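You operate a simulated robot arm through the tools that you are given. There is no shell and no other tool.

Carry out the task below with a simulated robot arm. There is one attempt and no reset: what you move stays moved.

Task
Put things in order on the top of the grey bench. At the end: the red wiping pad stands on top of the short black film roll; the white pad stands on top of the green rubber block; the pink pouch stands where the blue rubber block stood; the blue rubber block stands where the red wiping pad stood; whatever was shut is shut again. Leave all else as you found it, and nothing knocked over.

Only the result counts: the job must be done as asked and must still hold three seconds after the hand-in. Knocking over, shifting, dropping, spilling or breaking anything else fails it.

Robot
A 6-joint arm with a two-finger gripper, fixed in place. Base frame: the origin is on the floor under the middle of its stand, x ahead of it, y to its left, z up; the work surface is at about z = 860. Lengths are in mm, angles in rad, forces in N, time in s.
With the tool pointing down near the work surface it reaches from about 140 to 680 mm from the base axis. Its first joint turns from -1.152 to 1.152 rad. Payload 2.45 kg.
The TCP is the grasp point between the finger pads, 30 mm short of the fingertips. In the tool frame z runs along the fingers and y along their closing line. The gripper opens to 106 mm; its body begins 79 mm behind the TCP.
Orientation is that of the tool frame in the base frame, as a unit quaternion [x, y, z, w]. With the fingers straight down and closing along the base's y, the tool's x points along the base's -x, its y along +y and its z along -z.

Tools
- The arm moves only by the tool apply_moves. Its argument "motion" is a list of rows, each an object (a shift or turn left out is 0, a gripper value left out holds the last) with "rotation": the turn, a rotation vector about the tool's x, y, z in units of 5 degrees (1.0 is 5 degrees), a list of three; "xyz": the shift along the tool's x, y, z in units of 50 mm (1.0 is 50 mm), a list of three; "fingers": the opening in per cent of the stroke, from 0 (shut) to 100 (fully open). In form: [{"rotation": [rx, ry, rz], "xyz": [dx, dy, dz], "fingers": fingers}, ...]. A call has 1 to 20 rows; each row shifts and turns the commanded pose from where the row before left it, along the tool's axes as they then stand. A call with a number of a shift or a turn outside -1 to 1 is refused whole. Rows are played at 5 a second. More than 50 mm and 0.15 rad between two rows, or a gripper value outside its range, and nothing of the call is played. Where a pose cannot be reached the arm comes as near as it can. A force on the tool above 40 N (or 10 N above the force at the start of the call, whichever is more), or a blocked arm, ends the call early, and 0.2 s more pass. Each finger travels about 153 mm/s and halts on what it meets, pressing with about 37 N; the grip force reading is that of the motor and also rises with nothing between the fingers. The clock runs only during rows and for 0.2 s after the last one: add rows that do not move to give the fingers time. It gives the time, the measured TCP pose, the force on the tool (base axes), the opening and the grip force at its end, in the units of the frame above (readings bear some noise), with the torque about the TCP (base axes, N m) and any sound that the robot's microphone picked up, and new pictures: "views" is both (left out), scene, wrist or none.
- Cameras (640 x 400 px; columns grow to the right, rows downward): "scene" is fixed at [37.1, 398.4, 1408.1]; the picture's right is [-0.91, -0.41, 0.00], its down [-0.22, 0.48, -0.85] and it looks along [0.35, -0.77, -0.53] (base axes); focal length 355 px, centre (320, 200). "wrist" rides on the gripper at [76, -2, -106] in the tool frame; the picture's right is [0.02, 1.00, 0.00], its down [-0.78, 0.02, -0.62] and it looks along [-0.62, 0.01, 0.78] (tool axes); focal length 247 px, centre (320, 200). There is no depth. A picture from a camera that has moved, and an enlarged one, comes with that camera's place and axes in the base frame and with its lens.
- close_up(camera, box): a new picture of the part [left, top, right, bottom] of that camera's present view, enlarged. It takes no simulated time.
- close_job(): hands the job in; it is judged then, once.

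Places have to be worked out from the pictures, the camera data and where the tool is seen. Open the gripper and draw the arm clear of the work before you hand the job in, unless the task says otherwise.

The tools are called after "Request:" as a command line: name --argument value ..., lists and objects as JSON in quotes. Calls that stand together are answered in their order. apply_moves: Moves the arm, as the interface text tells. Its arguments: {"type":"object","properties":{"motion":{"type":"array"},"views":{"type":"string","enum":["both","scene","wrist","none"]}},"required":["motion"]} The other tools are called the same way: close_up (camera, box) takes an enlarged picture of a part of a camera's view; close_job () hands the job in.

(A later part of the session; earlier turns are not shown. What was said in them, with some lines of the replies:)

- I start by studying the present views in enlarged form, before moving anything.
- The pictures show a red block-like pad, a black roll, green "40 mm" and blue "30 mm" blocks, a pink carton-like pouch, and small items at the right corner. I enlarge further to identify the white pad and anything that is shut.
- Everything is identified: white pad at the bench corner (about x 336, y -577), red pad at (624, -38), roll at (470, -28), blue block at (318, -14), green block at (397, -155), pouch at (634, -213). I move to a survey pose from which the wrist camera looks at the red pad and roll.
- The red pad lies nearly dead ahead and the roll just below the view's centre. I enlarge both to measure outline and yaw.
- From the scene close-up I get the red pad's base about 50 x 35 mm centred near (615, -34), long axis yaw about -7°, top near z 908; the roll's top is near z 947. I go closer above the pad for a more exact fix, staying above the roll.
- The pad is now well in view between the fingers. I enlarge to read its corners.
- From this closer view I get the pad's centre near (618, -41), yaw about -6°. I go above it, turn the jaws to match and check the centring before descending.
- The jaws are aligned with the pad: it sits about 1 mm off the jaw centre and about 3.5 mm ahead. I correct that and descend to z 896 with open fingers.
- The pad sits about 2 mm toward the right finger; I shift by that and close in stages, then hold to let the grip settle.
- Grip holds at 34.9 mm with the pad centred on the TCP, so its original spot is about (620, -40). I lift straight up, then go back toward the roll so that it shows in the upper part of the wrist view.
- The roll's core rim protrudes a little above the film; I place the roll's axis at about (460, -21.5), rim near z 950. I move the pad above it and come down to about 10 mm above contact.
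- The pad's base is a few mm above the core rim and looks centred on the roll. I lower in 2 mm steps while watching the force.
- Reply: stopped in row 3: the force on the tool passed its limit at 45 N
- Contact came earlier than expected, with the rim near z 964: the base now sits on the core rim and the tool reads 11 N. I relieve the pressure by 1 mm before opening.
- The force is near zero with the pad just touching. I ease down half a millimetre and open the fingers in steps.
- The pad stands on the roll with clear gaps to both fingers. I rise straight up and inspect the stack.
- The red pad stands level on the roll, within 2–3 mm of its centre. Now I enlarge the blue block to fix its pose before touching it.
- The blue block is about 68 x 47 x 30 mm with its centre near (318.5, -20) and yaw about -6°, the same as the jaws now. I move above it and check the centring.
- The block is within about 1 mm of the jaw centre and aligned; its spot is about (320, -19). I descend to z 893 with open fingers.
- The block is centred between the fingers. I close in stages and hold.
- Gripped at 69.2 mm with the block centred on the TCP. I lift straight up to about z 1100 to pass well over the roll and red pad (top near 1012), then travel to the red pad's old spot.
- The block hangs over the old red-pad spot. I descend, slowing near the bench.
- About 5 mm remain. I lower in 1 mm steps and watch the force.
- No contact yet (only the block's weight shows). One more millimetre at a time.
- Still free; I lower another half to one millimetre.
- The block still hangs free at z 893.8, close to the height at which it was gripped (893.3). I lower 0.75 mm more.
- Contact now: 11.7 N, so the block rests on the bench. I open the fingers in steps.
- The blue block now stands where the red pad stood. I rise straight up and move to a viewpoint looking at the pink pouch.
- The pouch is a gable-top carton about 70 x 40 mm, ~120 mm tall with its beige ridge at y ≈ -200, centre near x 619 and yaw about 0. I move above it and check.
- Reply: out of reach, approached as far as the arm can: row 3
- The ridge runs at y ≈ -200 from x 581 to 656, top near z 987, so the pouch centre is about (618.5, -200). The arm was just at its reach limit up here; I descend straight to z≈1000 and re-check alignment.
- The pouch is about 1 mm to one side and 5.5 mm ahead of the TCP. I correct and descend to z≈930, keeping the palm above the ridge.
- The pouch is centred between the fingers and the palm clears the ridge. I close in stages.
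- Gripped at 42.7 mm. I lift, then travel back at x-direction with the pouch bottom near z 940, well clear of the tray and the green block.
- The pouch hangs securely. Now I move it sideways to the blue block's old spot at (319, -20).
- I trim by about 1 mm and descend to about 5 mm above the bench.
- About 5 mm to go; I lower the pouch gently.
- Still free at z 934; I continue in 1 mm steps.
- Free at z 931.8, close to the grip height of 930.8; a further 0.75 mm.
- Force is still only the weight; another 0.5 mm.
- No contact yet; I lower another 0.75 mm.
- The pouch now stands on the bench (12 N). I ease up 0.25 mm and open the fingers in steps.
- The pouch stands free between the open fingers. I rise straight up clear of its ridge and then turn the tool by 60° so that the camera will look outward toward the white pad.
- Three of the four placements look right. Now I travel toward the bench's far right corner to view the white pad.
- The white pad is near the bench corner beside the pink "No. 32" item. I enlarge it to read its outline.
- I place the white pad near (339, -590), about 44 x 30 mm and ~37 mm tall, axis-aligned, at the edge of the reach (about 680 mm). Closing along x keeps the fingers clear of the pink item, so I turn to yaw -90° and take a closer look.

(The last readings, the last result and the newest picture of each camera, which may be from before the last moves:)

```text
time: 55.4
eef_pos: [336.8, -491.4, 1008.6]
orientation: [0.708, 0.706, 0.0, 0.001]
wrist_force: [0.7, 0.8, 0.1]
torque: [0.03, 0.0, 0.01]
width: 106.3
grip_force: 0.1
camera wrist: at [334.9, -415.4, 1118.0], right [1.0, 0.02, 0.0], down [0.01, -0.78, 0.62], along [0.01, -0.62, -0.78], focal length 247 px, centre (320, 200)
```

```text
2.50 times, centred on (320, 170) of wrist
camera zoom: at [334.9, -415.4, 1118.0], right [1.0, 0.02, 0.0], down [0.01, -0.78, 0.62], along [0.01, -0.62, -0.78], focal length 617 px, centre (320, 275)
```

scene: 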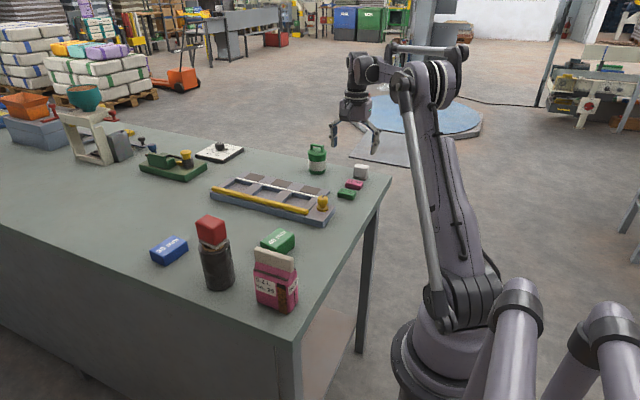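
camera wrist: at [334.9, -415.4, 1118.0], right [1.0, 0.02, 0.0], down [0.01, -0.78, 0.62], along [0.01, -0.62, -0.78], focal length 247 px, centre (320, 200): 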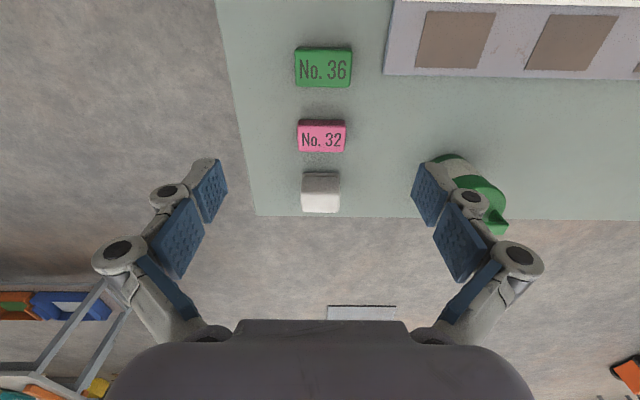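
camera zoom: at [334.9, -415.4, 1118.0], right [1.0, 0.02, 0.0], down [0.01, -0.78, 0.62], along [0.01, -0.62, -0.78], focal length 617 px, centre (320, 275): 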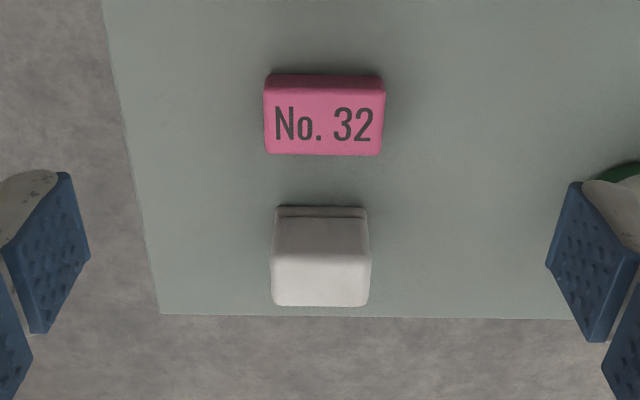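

With this view: white pad centre about (339, -591.5), 45 x 33 mm, top near z 898, bench edge at y -649. I narrow the fingers to 70 % and approach low and outward, checking whether the arm reaches.

Request:
apply_moves --motion '[{"xyz": [-0.486, 0.025, 0.486], "fingers": 70}, {"xyz": [-0.486, 0.025, 0.486]}, {"xyz": [-0.3, 0, 0.2]}, {"xyz": [-0.3, 0, 0.2]}, {"xyz": [-0.3, 0, 0.2]}, {"xyz": [0, 0, 0]}]'

Request:
close_up --camera "wrist" --box '[220, 70, 420, 230]'

```text
time: 56.8
eef_pos: [340.5, -583.3, 932.9]
orientation: [0.707, 0.707, -0.001, 0.0]
wrist_force: [0.8, 0.2, -0.1]
torque: [-0.02, 0.03, -0.01]
width: 74.3
grip_force: 0.0
camera wrist: at [337.6, -508.4, 1040.7], right [1.0, 0.02, 0.0], down [0.01, -0.78, 0.62], along [0.01, -0.62, -0.78], focal length 247 px, centre (320, 200)
```

scene: 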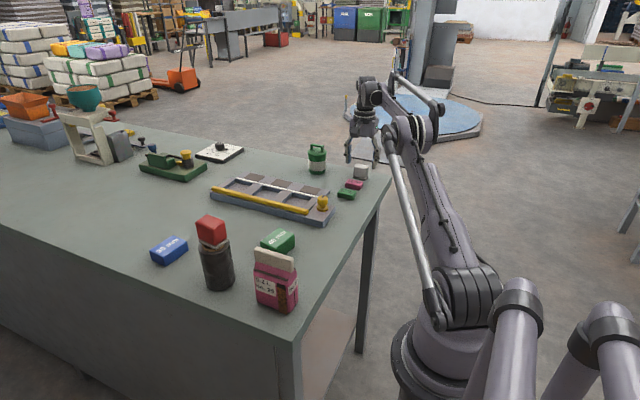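
wrist: 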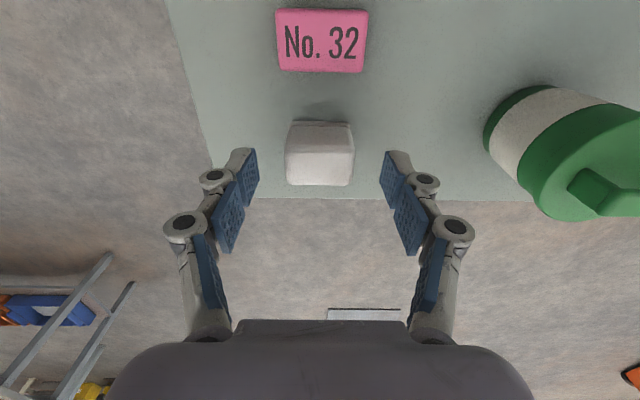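

```text
2.50 times, centred on (320, 150) of wrist
camera zoom: at [337.6, -508.4, 1040.7], right [1.0, 0.02, 0.0], down [0.01, -0.78, 0.62], along [0.01, -0.62, -0.78], focal length 617 px, centre (320, 325)
```

zoom: 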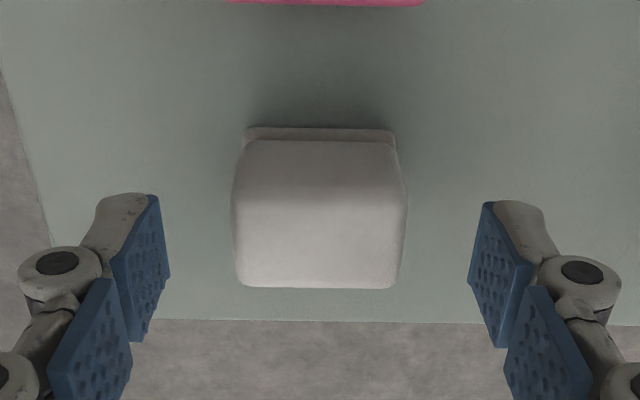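

The pad is centred between the fingers in x; the TCP is about 7 mm short of its centre in y. I go 4 mm further outward and descend to z≈898.

Request:
apply_moves --motion '[{"xyz": [-0.03, 0, 0.25]}, {"xyz": [-0.03, 0, 0.25]}, {"xyz": [-0.02, 0, 0.2]}, {"xyz": [0, 0, 0]}]'

Request:
close_up --camera "scene" --box '[320, 140, 400, 200]'

```text
time: 57.8
eef_pos: [340.3, -588.5, 897.7]
orientation: [0.708, 0.707, 0.0, 0.0]
wrist_force: [-0.2, 0.5, -1.0]
torque: [0.0, 0.03, 0.04]
width: 74.1
grip_force: 0.0
camera wrist: at [337.3, -512.4, 1004.9], right [1.0, 0.02, 0.0], down [0.01, -0.78, 0.62], along [0.01, -0.62, -0.78], focal length 247 px, centre (320, 200)
```

scene: 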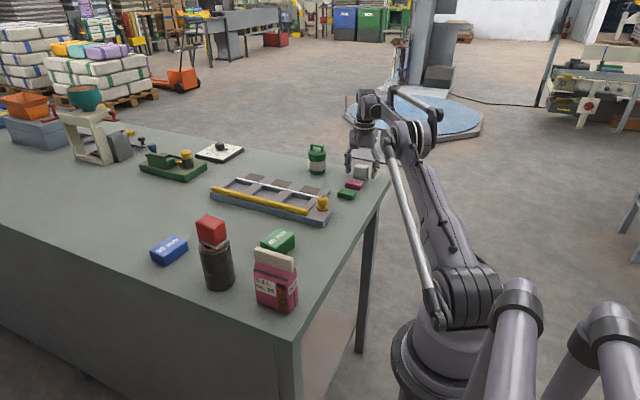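
wrist: 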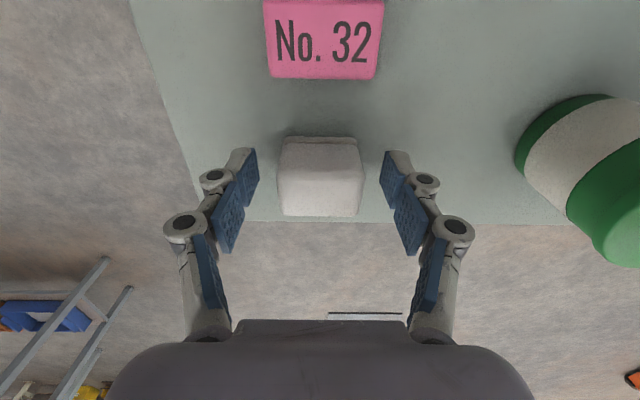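

```text
6.67 times, centred on (360, 170) of scene
camera zoom: at [37.1, 398.4, 1408.1], right [-0.91, -0.41, 0.0], down [-0.22, 0.48, -0.85], along [0.35, -0.77, -0.53], focal length 2367 px, centre (53, 400)
```

zoom: 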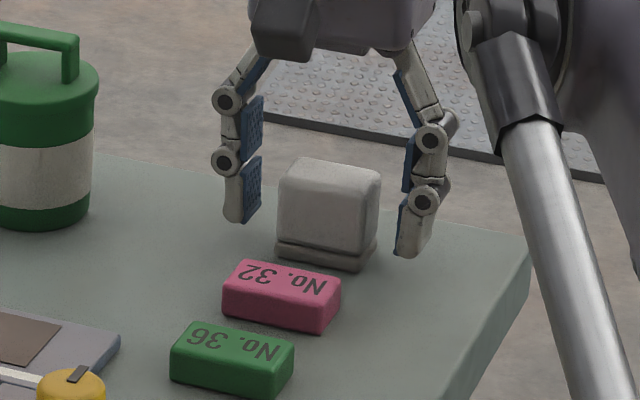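

The fingers straddle the white pad, clear of the pink item and the jar. I close in stages.

Request:
apply_moves --motion '[{"fingers": 58}, {"fingers": 48}, {"fingers": 0}, {"xyz": [0, 0, 0]}, {"xyz": [0, 0, 0]}]'

Request:
close_up --camera "scene" --box '[320, 140, 400, 200]'

```text
time: 59.0
eef_pos: [340.2, -588.3, 898.1]
orientation: [0.708, 0.706, 0.0, 0.001]
wrist_force: [-0.3, -0.9, 3.6]
torque: [0.0, 0.02, 0.02]
width: 43.6
grip_force: 37.6
camera wrist: at [337.3, -512.3, 1005.2], right [1.0, 0.02, 0.0], down [0.01, -0.78, 0.62], along [0.01, -0.62, -0.78], focal length 247 px, centre (320, 200)
```

scene: 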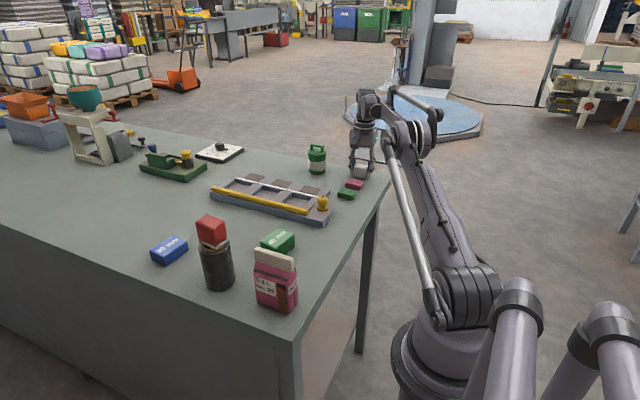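
wrist: 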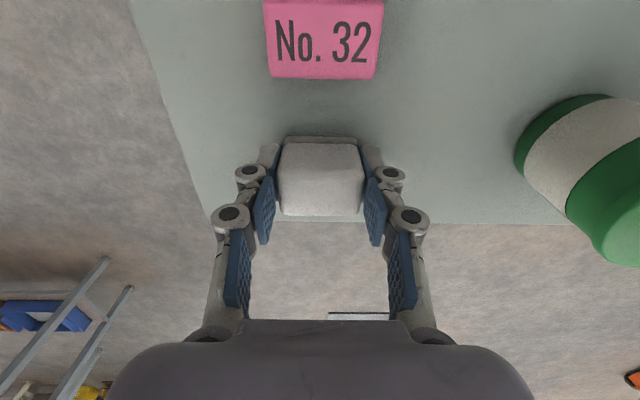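

```text
6.67 times, centred on (360, 170) of scene
camera zoom: at [37.1, 398.5, 1408.0], right [-0.91, -0.41, 0.0], down [-0.22, 0.48, -0.85], along [0.35, -0.77, -0.53], focal length 2367 px, centre (53, 400)
```

zoom: 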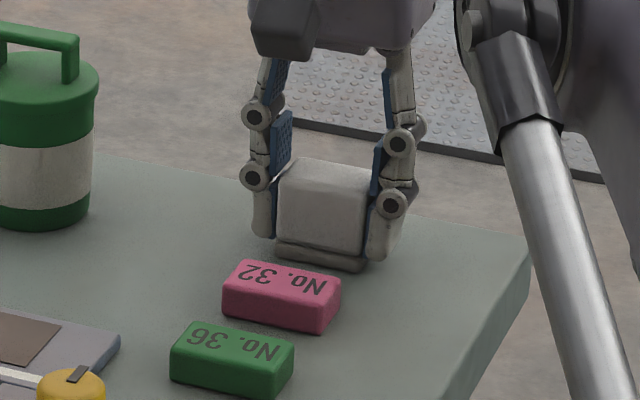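

Gripped at 43.6 mm. I lift and draw inward together, staying above the pink item, to a safe height.

Request:
apply_moves --motion '[{"xyz": [0, 0, -0.2]}, {"xyz": [0.05, 0, -0.3]}, {"xyz": [0.15, 0, -0.4]}, {"xyz": [0.3, 0, -0.5]}, {"xyz": [0.5, 0, -0.6]}, {"xyz": [0.6, 0, -0.6]}, {"xyz": [0.7, 0, -0.2]}, {"xyz": [0, 0, 0]}]'

```text
time: 60.8
eef_pos: [339.0, -471.9, 1037.7]
orientation: [0.708, 0.706, -0.001, 0.001]
wrist_force: [-0.6, 0.0, -0.6]
torque: [0.0, 0.04, 0.0]
width: 43.7
grip_force: 37.2
camera wrist: at [336.1, -396.0, 1145.6], right [1.0, 0.02, 0.0], down [0.01, -0.78, 0.62], along [0.01, -0.62, -0.78], focal length 247 px, centre (320, 200)
```

scene: 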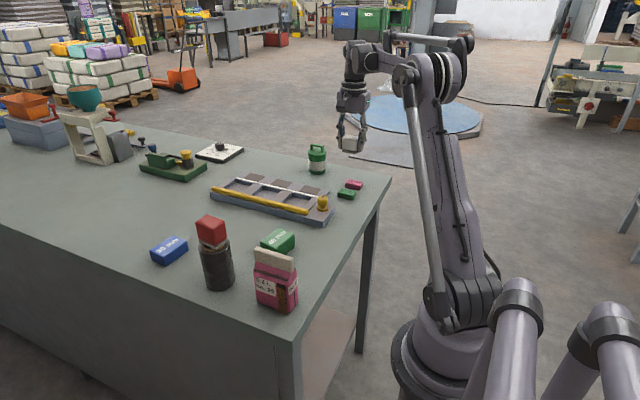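
wrist: 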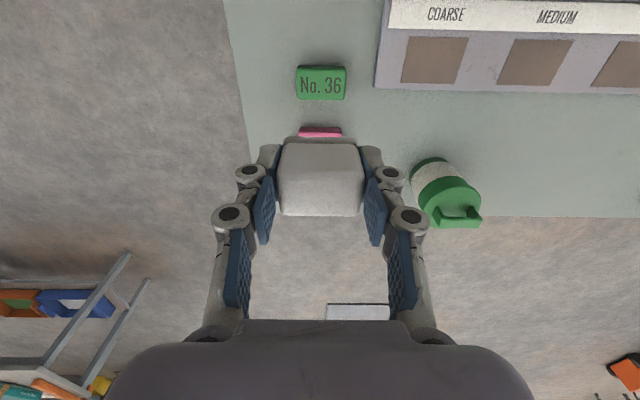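

The pad is held level. I turn the tool back by 80° in place so that the pad's long side will lie along the green block's long side.

Request:
apply_moves --motion '[{"rotation": [0, 0, -1]}, {"rotation": [0, 0, -1]}, {"rotation": [0, 0, -1]}, {"rotation": [0, 0, -1]}, {"rotation": [0, 0, -1]}, {"rotation": [0, 0, -1]}, {"rotation": [0, 0, -1]}, {"rotation": [0, 0, -1]}, {"rotation": [0, 0, -1]}, {"rotation": [0, 0, -1]}, {"rotation": [0, 0, -1]}, {"rotation": [0, 0, -1]}, {"rotation": [0, 0, -1]}, {"rotation": [0, 0, -1]}, {"rotation": [0, 0, -1]}, {"rotation": [0, 0, -1]}, {"xyz": [0, 0, 0]}]' --views "wrist"

```text
time: 64.4
eef_pos: [340.0, -472.5, 1036.3]
orientation: [0.088, 0.996, 0.0, 0.002]
wrist_force: [-0.1, -0.3, -0.1]
torque: [-0.02, 0.0, 0.02]
width: 43.9
grip_force: 36.7
camera wrist: at [263.7, -462.2, 1144.8], right [0.15, 0.99, 0.0], down [0.77, -0.12, 0.62], along [0.62, -0.1, -0.78], focal length 247 px, centre (320, 200)
```

wrist: 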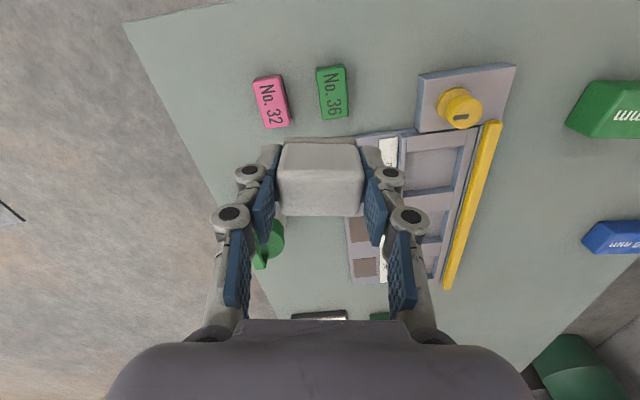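

Yaw is now about -10°. I travel over the tray toward the green block, stopping slightly beyond it so that it shows above the held pad in the picture.

Request:
apply_moves --motion '[{"xyz": [-0.1, 0.5, 0]}, {"xyz": [-0.1, 0.8, 0]}, {"xyz": [-0.1, 0.8, 0]}, {"xyz": [-0.1, 0.8, 0]}, {"xyz": [-0.1, 0.8, 0]}, {"xyz": [-0.1, 0.8, 0]}, {"xyz": [-0.1, 0.8, 0]}, {"xyz": [-0.1, 0.6, 0]}, {"xyz": [-0.1, 0.466, 0.1]}, {"xyz": [0, 0, 0]}]'

Request:
close_up --camera "wrist" --box '[220, 0, 420, 160]'

```text
time: 66.6
eef_pos: [440.4, -167.1, 1031.2]
orientation: [0.087, 0.996, -0.001, 0.001]
wrist_force: [0.6, 0.2, -0.4]
torque: [-0.02, -0.02, -0.01]
width: 43.7
grip_force: 36.9
camera wrist: at [363.8, -156.0, 1139.6], right [0.15, 0.99, 0.0], down [0.77, -0.12, 0.62], along [0.62, -0.1, -0.78], focal length 247 px, centre (320, 200)
```

scene: 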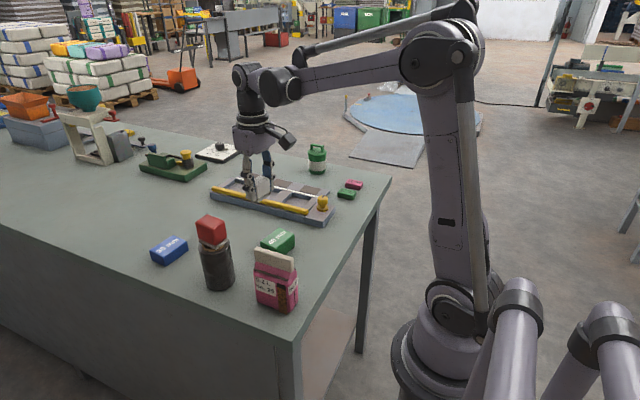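
wrist: 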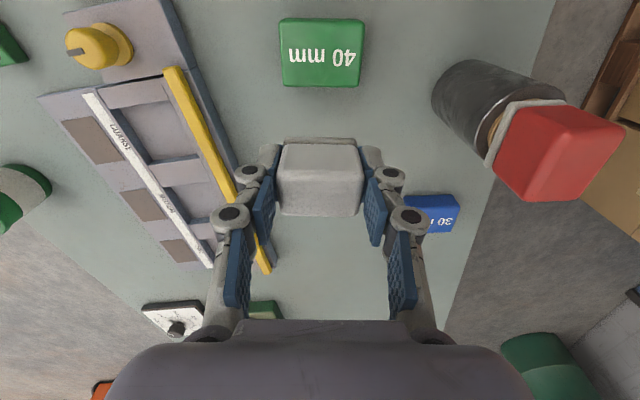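

```text
2.50 times, centred on (320, 80) of wrist
camera zoom: at [363.8, -156.0, 1139.6], right [0.15, 0.99, 0.0], down [0.77, -0.12, 0.62], along [0.62, -0.1, -0.78], focal length 617 px, centre (320, 500)
```

zoom: 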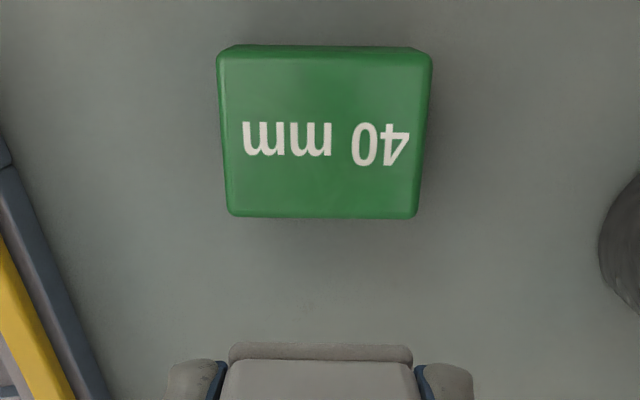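

The green block is aligned with the tool (yaw about -10°) and lies 41 mm behind the TCP with no sideways offset; the pad's centre is about 4 mm ahead of the TCP. I move back 45 mm, descend to about 8 mm above contact and check.

Request:
apply_moves --motion '[{"xyz": [0.45, 0, 0]}, {"xyz": [0.45, 0, 0]}, {"xyz": [0, 0, 0.4]}, {"xyz": [0, 0, 0.5]}, {"xyz": [0, 0, 0.4]}, {"xyz": [0, 0, 0.36]}, {"xyz": [0, 0, 0]}]'

Request:
close_up --camera "scene" --box '[230, 190, 330, 270]'

Request:
close_up --camera "wrist" --box '[240, 90, 400, 230]'

```text
time: 68.2
eef_pos: [396.5, -160.4, 948.4]
orientation: [0.088, 0.996, -0.002, 0.002]
wrist_force: [0.4, -0.5, -0.4]
torque: [-0.02, -0.01, 0.0]
width: 43.7
grip_force: 36.6
camera wrist: at [319.5, -148.8, 1056.1], right [0.15, 0.99, 0.0], down [0.77, -0.12, 0.62], along [0.62, -0.1, -0.78], focal length 247 px, centre (320, 200)
```

scene: 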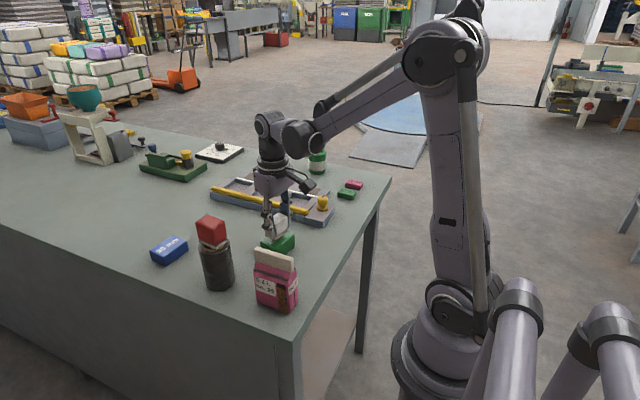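
wrist: 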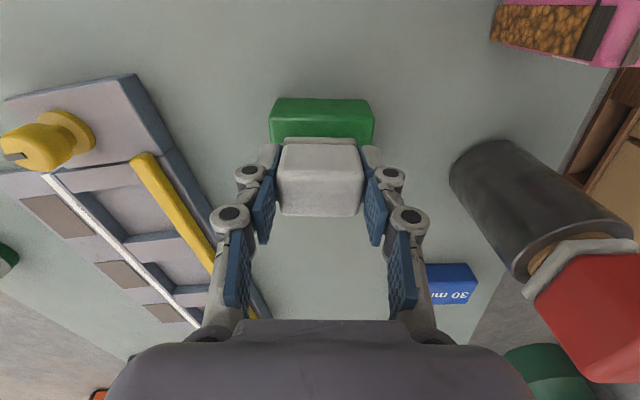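

```text
5.00 times, centred on (280, 230) of scene
camera zoom: at [37.1, 398.4, 1408.1], right [-0.91, -0.41, 0.0], down [-0.22, 0.48, -0.85], along [0.35, -0.77, -0.53], focal length 1775 px, centre (520, 50)
```

zoom: 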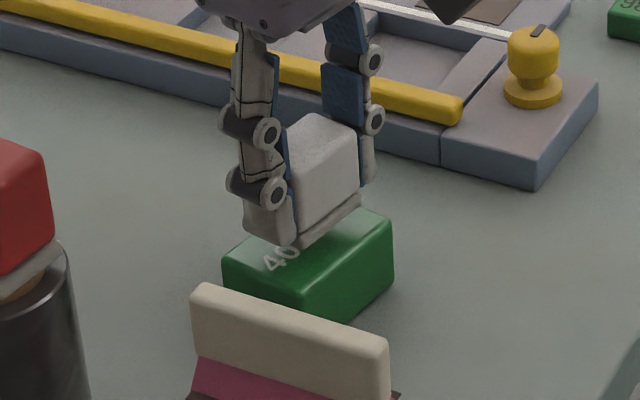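

```text
2.86 times, centred on (320, 160) of wrist
camera zoom: at [319.5, -148.8, 1056.1], right [0.15, 0.99, 0.0], down [0.77, -0.12, 0.62], along [0.62, -0.1, -0.78], focal length 706 px, centre (320, 314)
```

zoom: 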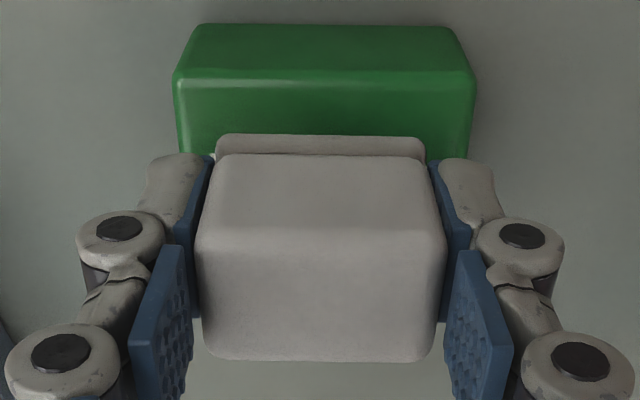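

The pad sits squarely over the green block with about 5–8 mm margin at either side. I lower it in small steps, watching the force.

Request:
apply_moves --motion '[{"xyz": [0, 0, 0.04]}, {"xyz": [0, 0, 0.04]}, {"xyz": [0, 0, 0.03]}, {"xyz": [0, 0, 0.02]}, {"xyz": [0, 0, 0]}]' --views "none"

```text
time: 69.4
eef_pos: [395.2, -159.8, 942.7]
orientation: [0.088, 0.996, -0.001, 0.001]
wrist_force: [-0.1, 0.8, -0.4]
torque: [0.0, -0.03, 0.01]
width: 43.7
grip_force: 36.9
```

Still free at z 942.7 (contact expected near 938). I continue in 1 mm steps.

Request:
apply_moves --motion '[{"xyz": [0, 0, 0.02]}, {"xyz": [0, 0, 0.02]}, {"xyz": [0, 0, 0]}]' --views "none"

```text
time: 70.2
eef_pos: [395.7, -159.3, 939.7]
orientation: [0.088, 0.996, -0.001, 0.001]
wrist_force: [-0.1, -0.3, -0.3]
torque: [0.0, 0.01, -0.02]
width: 43.5
grip_force: 37.2
```

Free at 939.7; I lower by another 0.75 mm.

Request:
apply_moves --motion '[{"xyz": [0, 0, 0.015]}, {"xyz": [0, 0, 0]}]' --views "none"

```text
time: 70.8
eef_pos: [397.1, -160.0, 938.7]
orientation: [0.088, 0.996, -0.001, 0.001]
wrist_force: [1.3, 0.7, -0.6]
torque: [0.0, 0.0, 0.0]
width: 43.6
grip_force: 37.1
```

No contact yet; 0.75 mm more, with a look at the gap.

Request:
apply_moves --motion '[{"xyz": [0, 0, 0.015]}, {"xyz": [0, 0, 0]}]' --views "none"

Request:
close_up --camera "scene" --box '[250, 205, 310, 265]'

```text
time: 71.4
eef_pos: [395.9, -159.6, 939.1]
orientation: [0.088, 0.996, -0.001, 0.002]
wrist_force: [-0.2, 0.7, -2.0]
torque: [0.01, 0.04, -0.02]
width: 43.8
grip_force: 37.0
```

```text
6.67 times, centred on (280, 235) of scene
camera zoom: at [37.1, 398.4, 1408.1], right [-0.91, -0.41, 0.0], down [-0.22, 0.48, -0.85], along [0.35, -0.77, -0.53], focal length 2367 px, centre (587, -33)
```

zoom: 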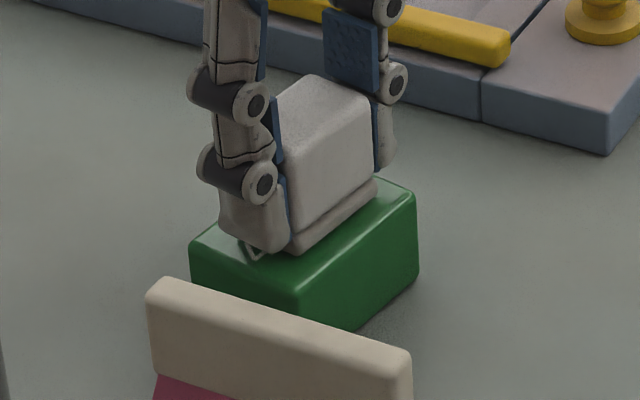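

The gap is now very small; another 0.75 mm.

Request:
apply_moves --motion '[{"xyz": [0, 0, 0.015]}, {"xyz": [0, 0, 0]}]' --views "none"

```text
time: 72.0
eef_pos: [394.8, -160.2, 938.5]
orientation: [0.088, 0.996, -0.001, 0.002]
wrist_force: [0.4, 0.2, -1.0]
torque: [-0.01, 0.03, -0.01]
width: 43.5
grip_force: 37.7
```

No contact force yet; I go down a further 0.75 mm.

Request:
apply_moves --motion '[{"xyz": [0, 0, 0.015]}, {"xyz": [0, 0, 0]}]' --views "none"

```text
time: 72.6
eef_pos: [396.7, -160.0, 937.1]
orientation: [0.088, 0.996, -0.001, 0.002]
wrist_force: [-1.2, 1.0, 14.2]
torque: [0.11, -0.01, 0.01]
width: 43.9
grip_force: 37.0
```

Contact at 14 N: the pad rests on the green block. I ease up 0.25 mm and open in steps.

Request:
apply_moves --motion '[{"xyz": [0, 0, -0.005]}, {"fingers": 44}, {"fingers": 50}, {"fingers": 60}, {"fingers": 72}, {"xyz": [0, 0, 0]}]'

Request:
close_up --camera "scene" --box '[250, 205, 310, 265]'

```text
time: 74.0
eef_pos: [396.3, -159.9, 937.4]
orientation: [0.088, 0.996, -0.002, 0.003]
wrist_force: [-0.1, 0.4, -0.3]
torque: [0.01, -0.02, -0.02]
width: 76.2
grip_force: 0.0
camera wrist: at [319.5, -148.6, 1044.8], right [0.15, 0.99, 0.0], down [0.77, -0.12, 0.62], along [0.62, -0.1, -0.78], focal length 247 px, centre (320, 200)
```

scene: 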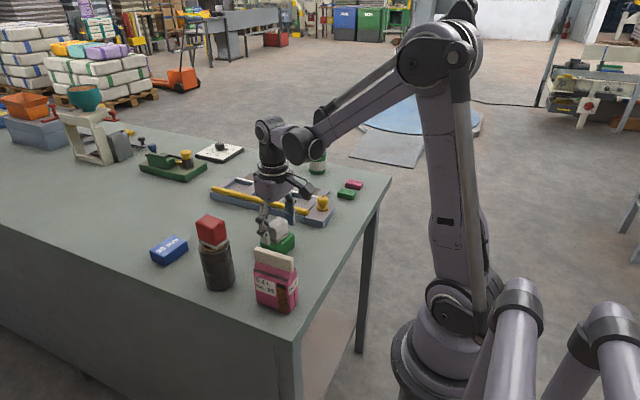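
wrist: 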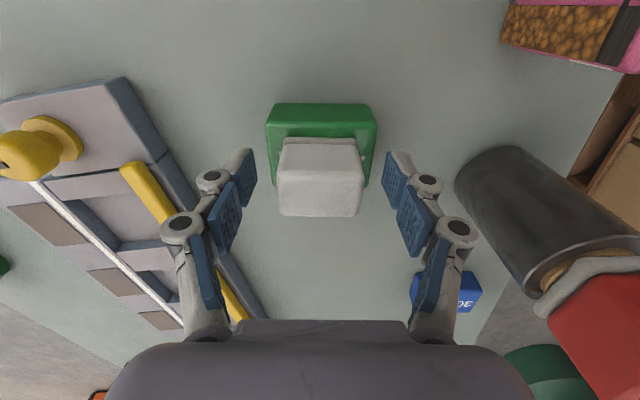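

```text
6.67 times, centred on (280, 235) of scene
camera zoom: at [37.1, 398.4, 1408.1], right [-0.91, -0.41, 0.0], down [-0.22, 0.48, -0.85], along [0.35, -0.77, -0.53], focal length 2367 px, centre (587, -33)
```

zoom: 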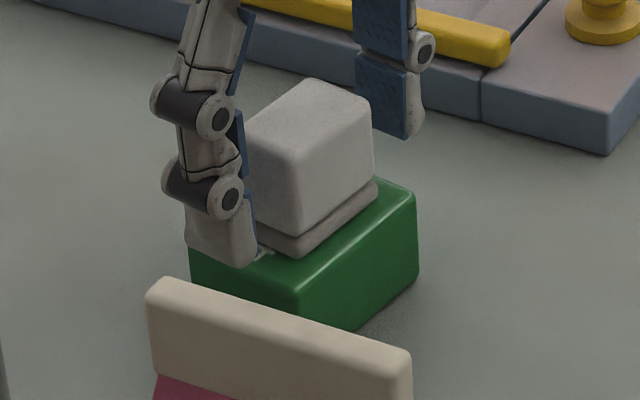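

The white pad stands on the green block with the fingers clear. I rise straight up and retreat, then inspect the whole bench.

Request:
apply_moves --motion '[{"xyz": [0, 0, -0.2]}, {"xyz": [0, 0, -0.5]}, {"xyz": [0, 0, -0.8]}, {"xyz": [0, 0, -0.9]}, {"xyz": [0, 0, -0.9]}, {"xyz": [0, 0, -0.9], "fingers": 100}, {"xyz": [0.6, 0, -0.6]}, {"xyz": [0.8, 0, 0]}, {"xyz": [0.8, 0, 0]}, {"xyz": [0, 0, 0]}]'

Request:
close_up --camera "scene" --box '[140, 190, 320, 320]'

Request:
close_up --camera "scene" --box '[190, 205, 250, 255]'

Request:
close_up --camera "scene" --box '[200, 130, 400, 250]'

Request:
close_up --camera "wrist" --box '[200, 60, 440, 260]'

```text
time: 76.2
eef_pos: [287.5, -139.4, 1177.0]
orientation: [0.087, 0.996, 0.0, 0.002]
wrist_force: [-0.4, -0.4, 0.5]
torque: [-0.03, 0.02, -0.01]
width: 106.1
grip_force: 0.0
camera wrist: at [210.5, -128.0, 1284.7], right [0.15, 0.99, 0.0], down [0.77, -0.12, 0.62], along [0.62, -0.1, -0.78], focal length 247 px, centre (320, 200)
```

scene: 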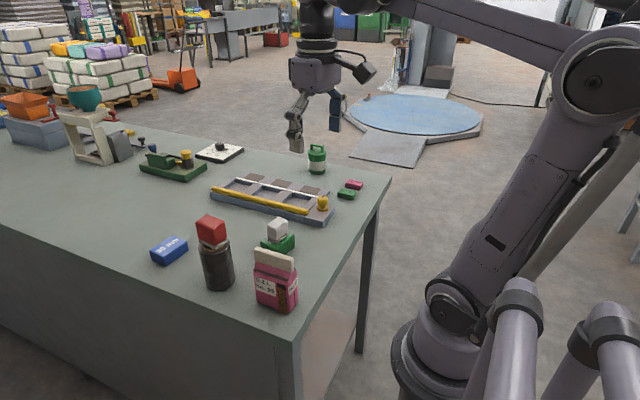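
wrist: 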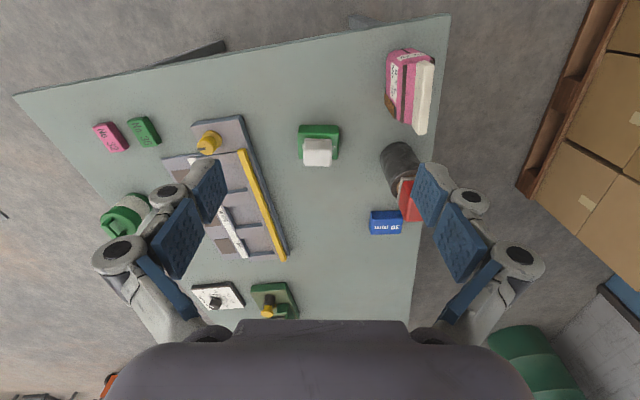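

```text
3.08 times, centred on (230, 255) of scene
camera zoom: at [37.1, 398.4, 1408.1], right [-0.91, -0.41, 0.0], down [-0.22, 0.48, -0.85], along [0.35, -0.77, -0.53], focal length 1092 px, centre (597, 31)
```

zoom: 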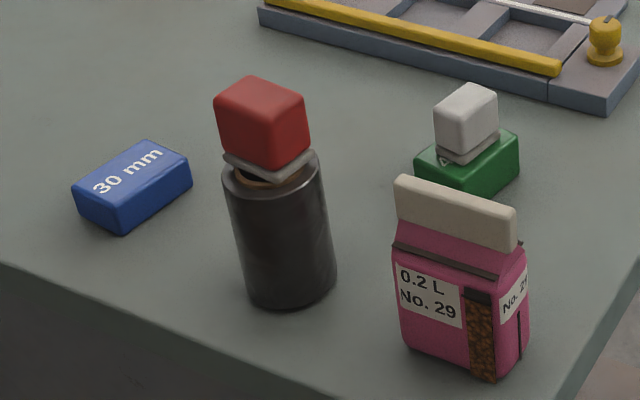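

```text
8.00 times, centred on (220, 230) of scene
camera zoom: at [37.1, 398.4, 1408.1], right [-0.91, -0.41, 0.0], down [-0.22, 0.48, -0.85], along [0.35, -0.77, -0.53], focal length 2841 px, centre (1120, -40)
```

zoom: 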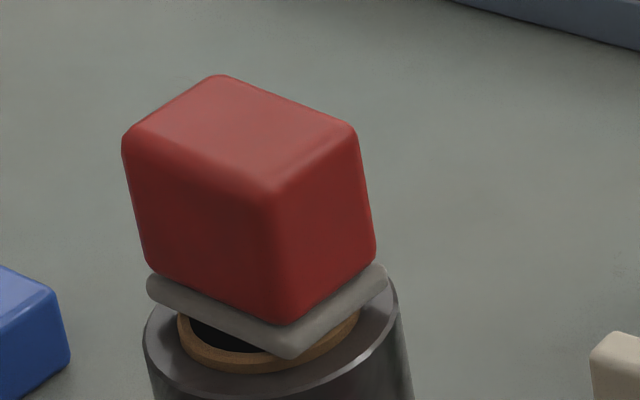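

```text
3.20 times, centred on (300, 190) of scene
camera zoom: at [37.1, 398.4, 1408.1], right [-0.91, -0.41, 0.0], down [-0.22, 0.48, -0.85], along [0.35, -0.77, -0.53], focal length 1136 px, centre (384, 232)
```

zoom: 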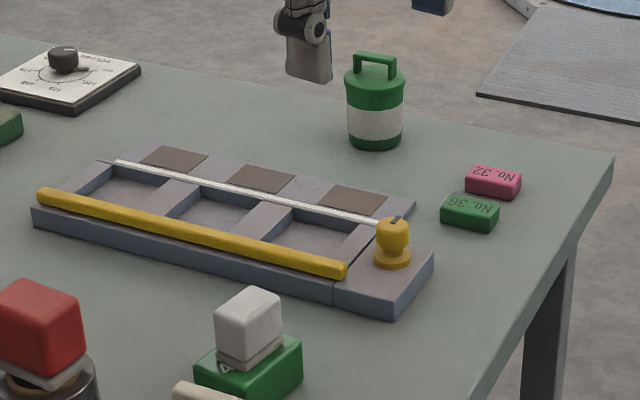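

```text
2.00 times, centred on (320, 160) of wrist
camera zoom: at [210.5, -128.0, 1284.7], right [0.15, 0.99, 0.0], down [0.77, -0.12, 0.62], along [0.62, -0.1, -0.78], focal length 494 px, centre (320, 280)
```

zoom: 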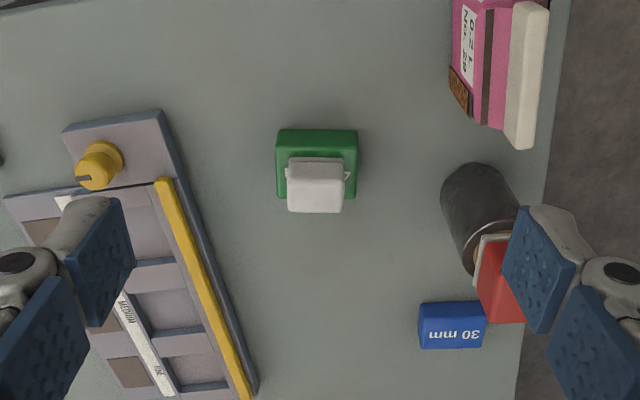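

All four placements look right and neighbours are undisturbed. I return the arm to its high starting pose, which is clear of the work, and compare the view with the first picture.

Request:
apply_moves --motion '[{"rotation": [0, 0, -1]}, {"rotation": [0, 0, -1]}, {"xyz": [-0.6, -0.014, -0.41]}, {"xyz": [-0.75, -0.014, -0.41]}, {"xyz": [-0.75, -0.014, 0]}, {"xyz": [-0.66, -0.014, 0]}, {"xyz": [0, 0, 0]}]'

Request:
close_up --camera "wrist" --box '[0, 0, 460, 290]'

Request:
close_up --camera "wrist" --box '[350, 50, 450, 210]'

Request:
close_up --camera "scene" --box '[140, 120, 400, 320]'

```text
time: 77.8
eef_pos: [427.2, -142.4, 1218.3]
orientation: [-0.001, 1.0, -0.001, 0.0]
wrist_force: [-0.3, 0.1, -0.9]
torque: [0.04, 0.01, 0.0]
width: 105.8
grip_force: 0.0
camera wrist: at [348.8, -144.9, 1326.3], right [-0.02, 1.0, 0.0], down [0.78, 0.02, 0.62], along [0.62, 0.01, -0.78], focal length 247 px, centre (320, 200)
```

scene: 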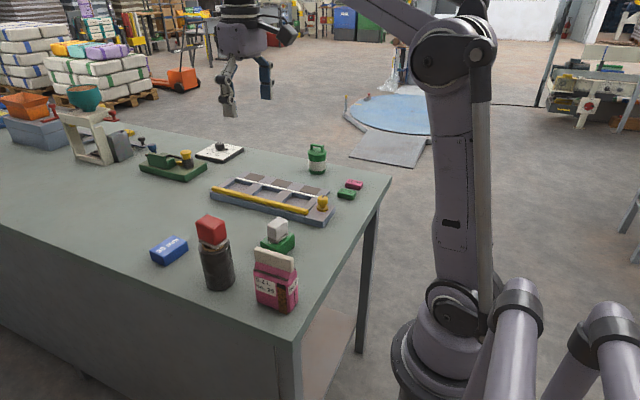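
wrist: 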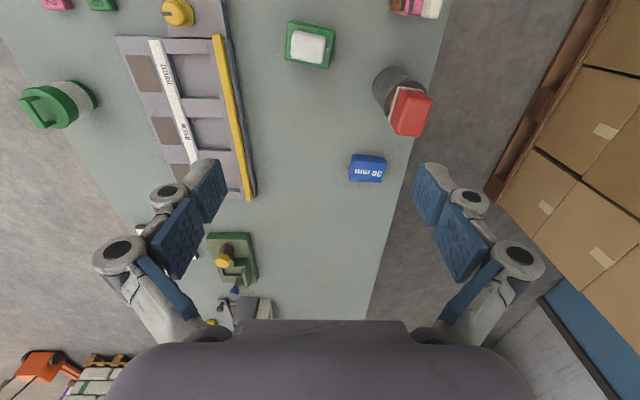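

```text
1.38 times, centred on (230, 145) of wrist
camera zoom: at [348.8, -144.9, 1326.3], right [-0.02, 1.0, 0.0], down [0.78, 0.02, 0.62], along [0.62, 0.01, -0.78], focal length 341 px, centre (444, 276)
```

zoom: 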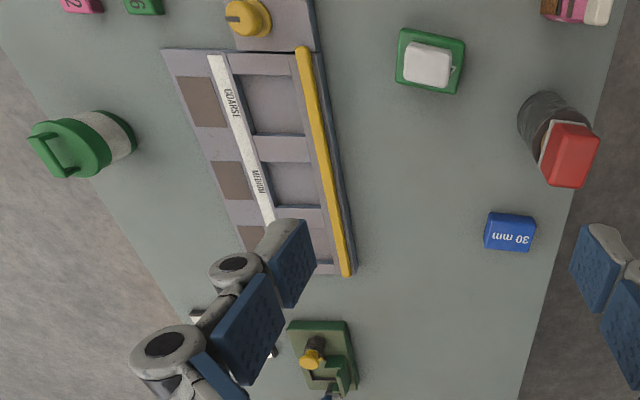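

```text
2.50 times, centred on (400, 130) of wrist
camera zoom: at [348.8, -144.9, 1326.3], right [-0.02, 1.0, 0.0], down [0.78, 0.02, 0.62], along [0.62, 0.01, -0.78], focal length 617 px, centre (120, 375)
```

zoom: 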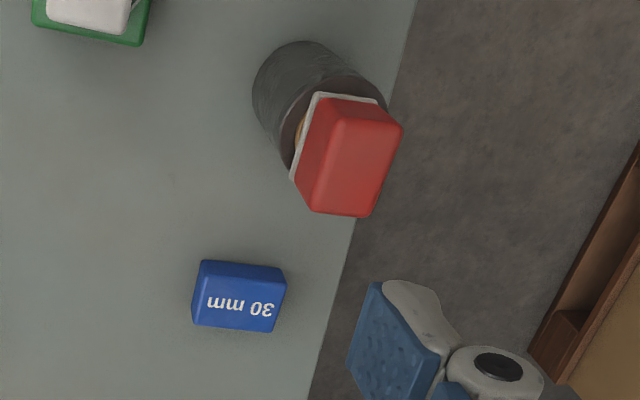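

```text
2.00 times, centred on (270, 220) of scene
camera zoom: at [37.2, 398.4, 1408.1], right [-0.91, -0.41, 0.0], down [-0.22, 0.48, -0.85], along [0.35, -0.77, -0.53], focal length 710 px, centre (420, 160)
```

zoom: 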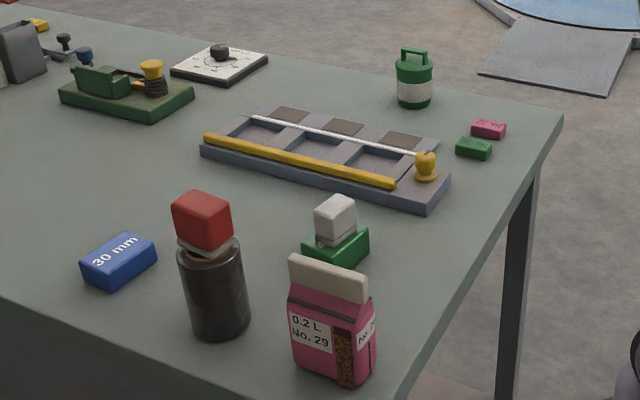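

Compared with the first picture, everything else is unmoved; the red pad is on the roll, white pad on the green block, blue block and pouch at their new spots, gripper open and the arm clear. I hand the job in.

Request:
close_job

```text
The job is handed in.
```

I finished the job and handed it in; I have not seen the judge's verdict. The last pictures show everything in place:

- **Red wiping pad:** it stands level on the short black film roll. It is about 3 mm off the roll's axis and rests on the raised core rim.
- **White pad:** it stands on the green rubber block with its long side along the block's.
- **Pink pouch:** it stands where the blue rubber block stood, at about x 319, y -20 mm. By the arm's readings it is within 1–2 mm of that spot.
- **Blue rubber block:** it stands where the red wiping pad stood, at about x 620, y -40 mm, also within 1–2 mm.

I opened nothing, so there was nothing to shut again. Against the first picture, nothing else on the bench had moved or been knocked over. The gripper is open and the arm is back at its high starting pose.

Setting the red pad down pressed the roll briefly with about 45 N, and that move cut off by itself. The roll did not shift, and the pad stayed steady on it to the end.
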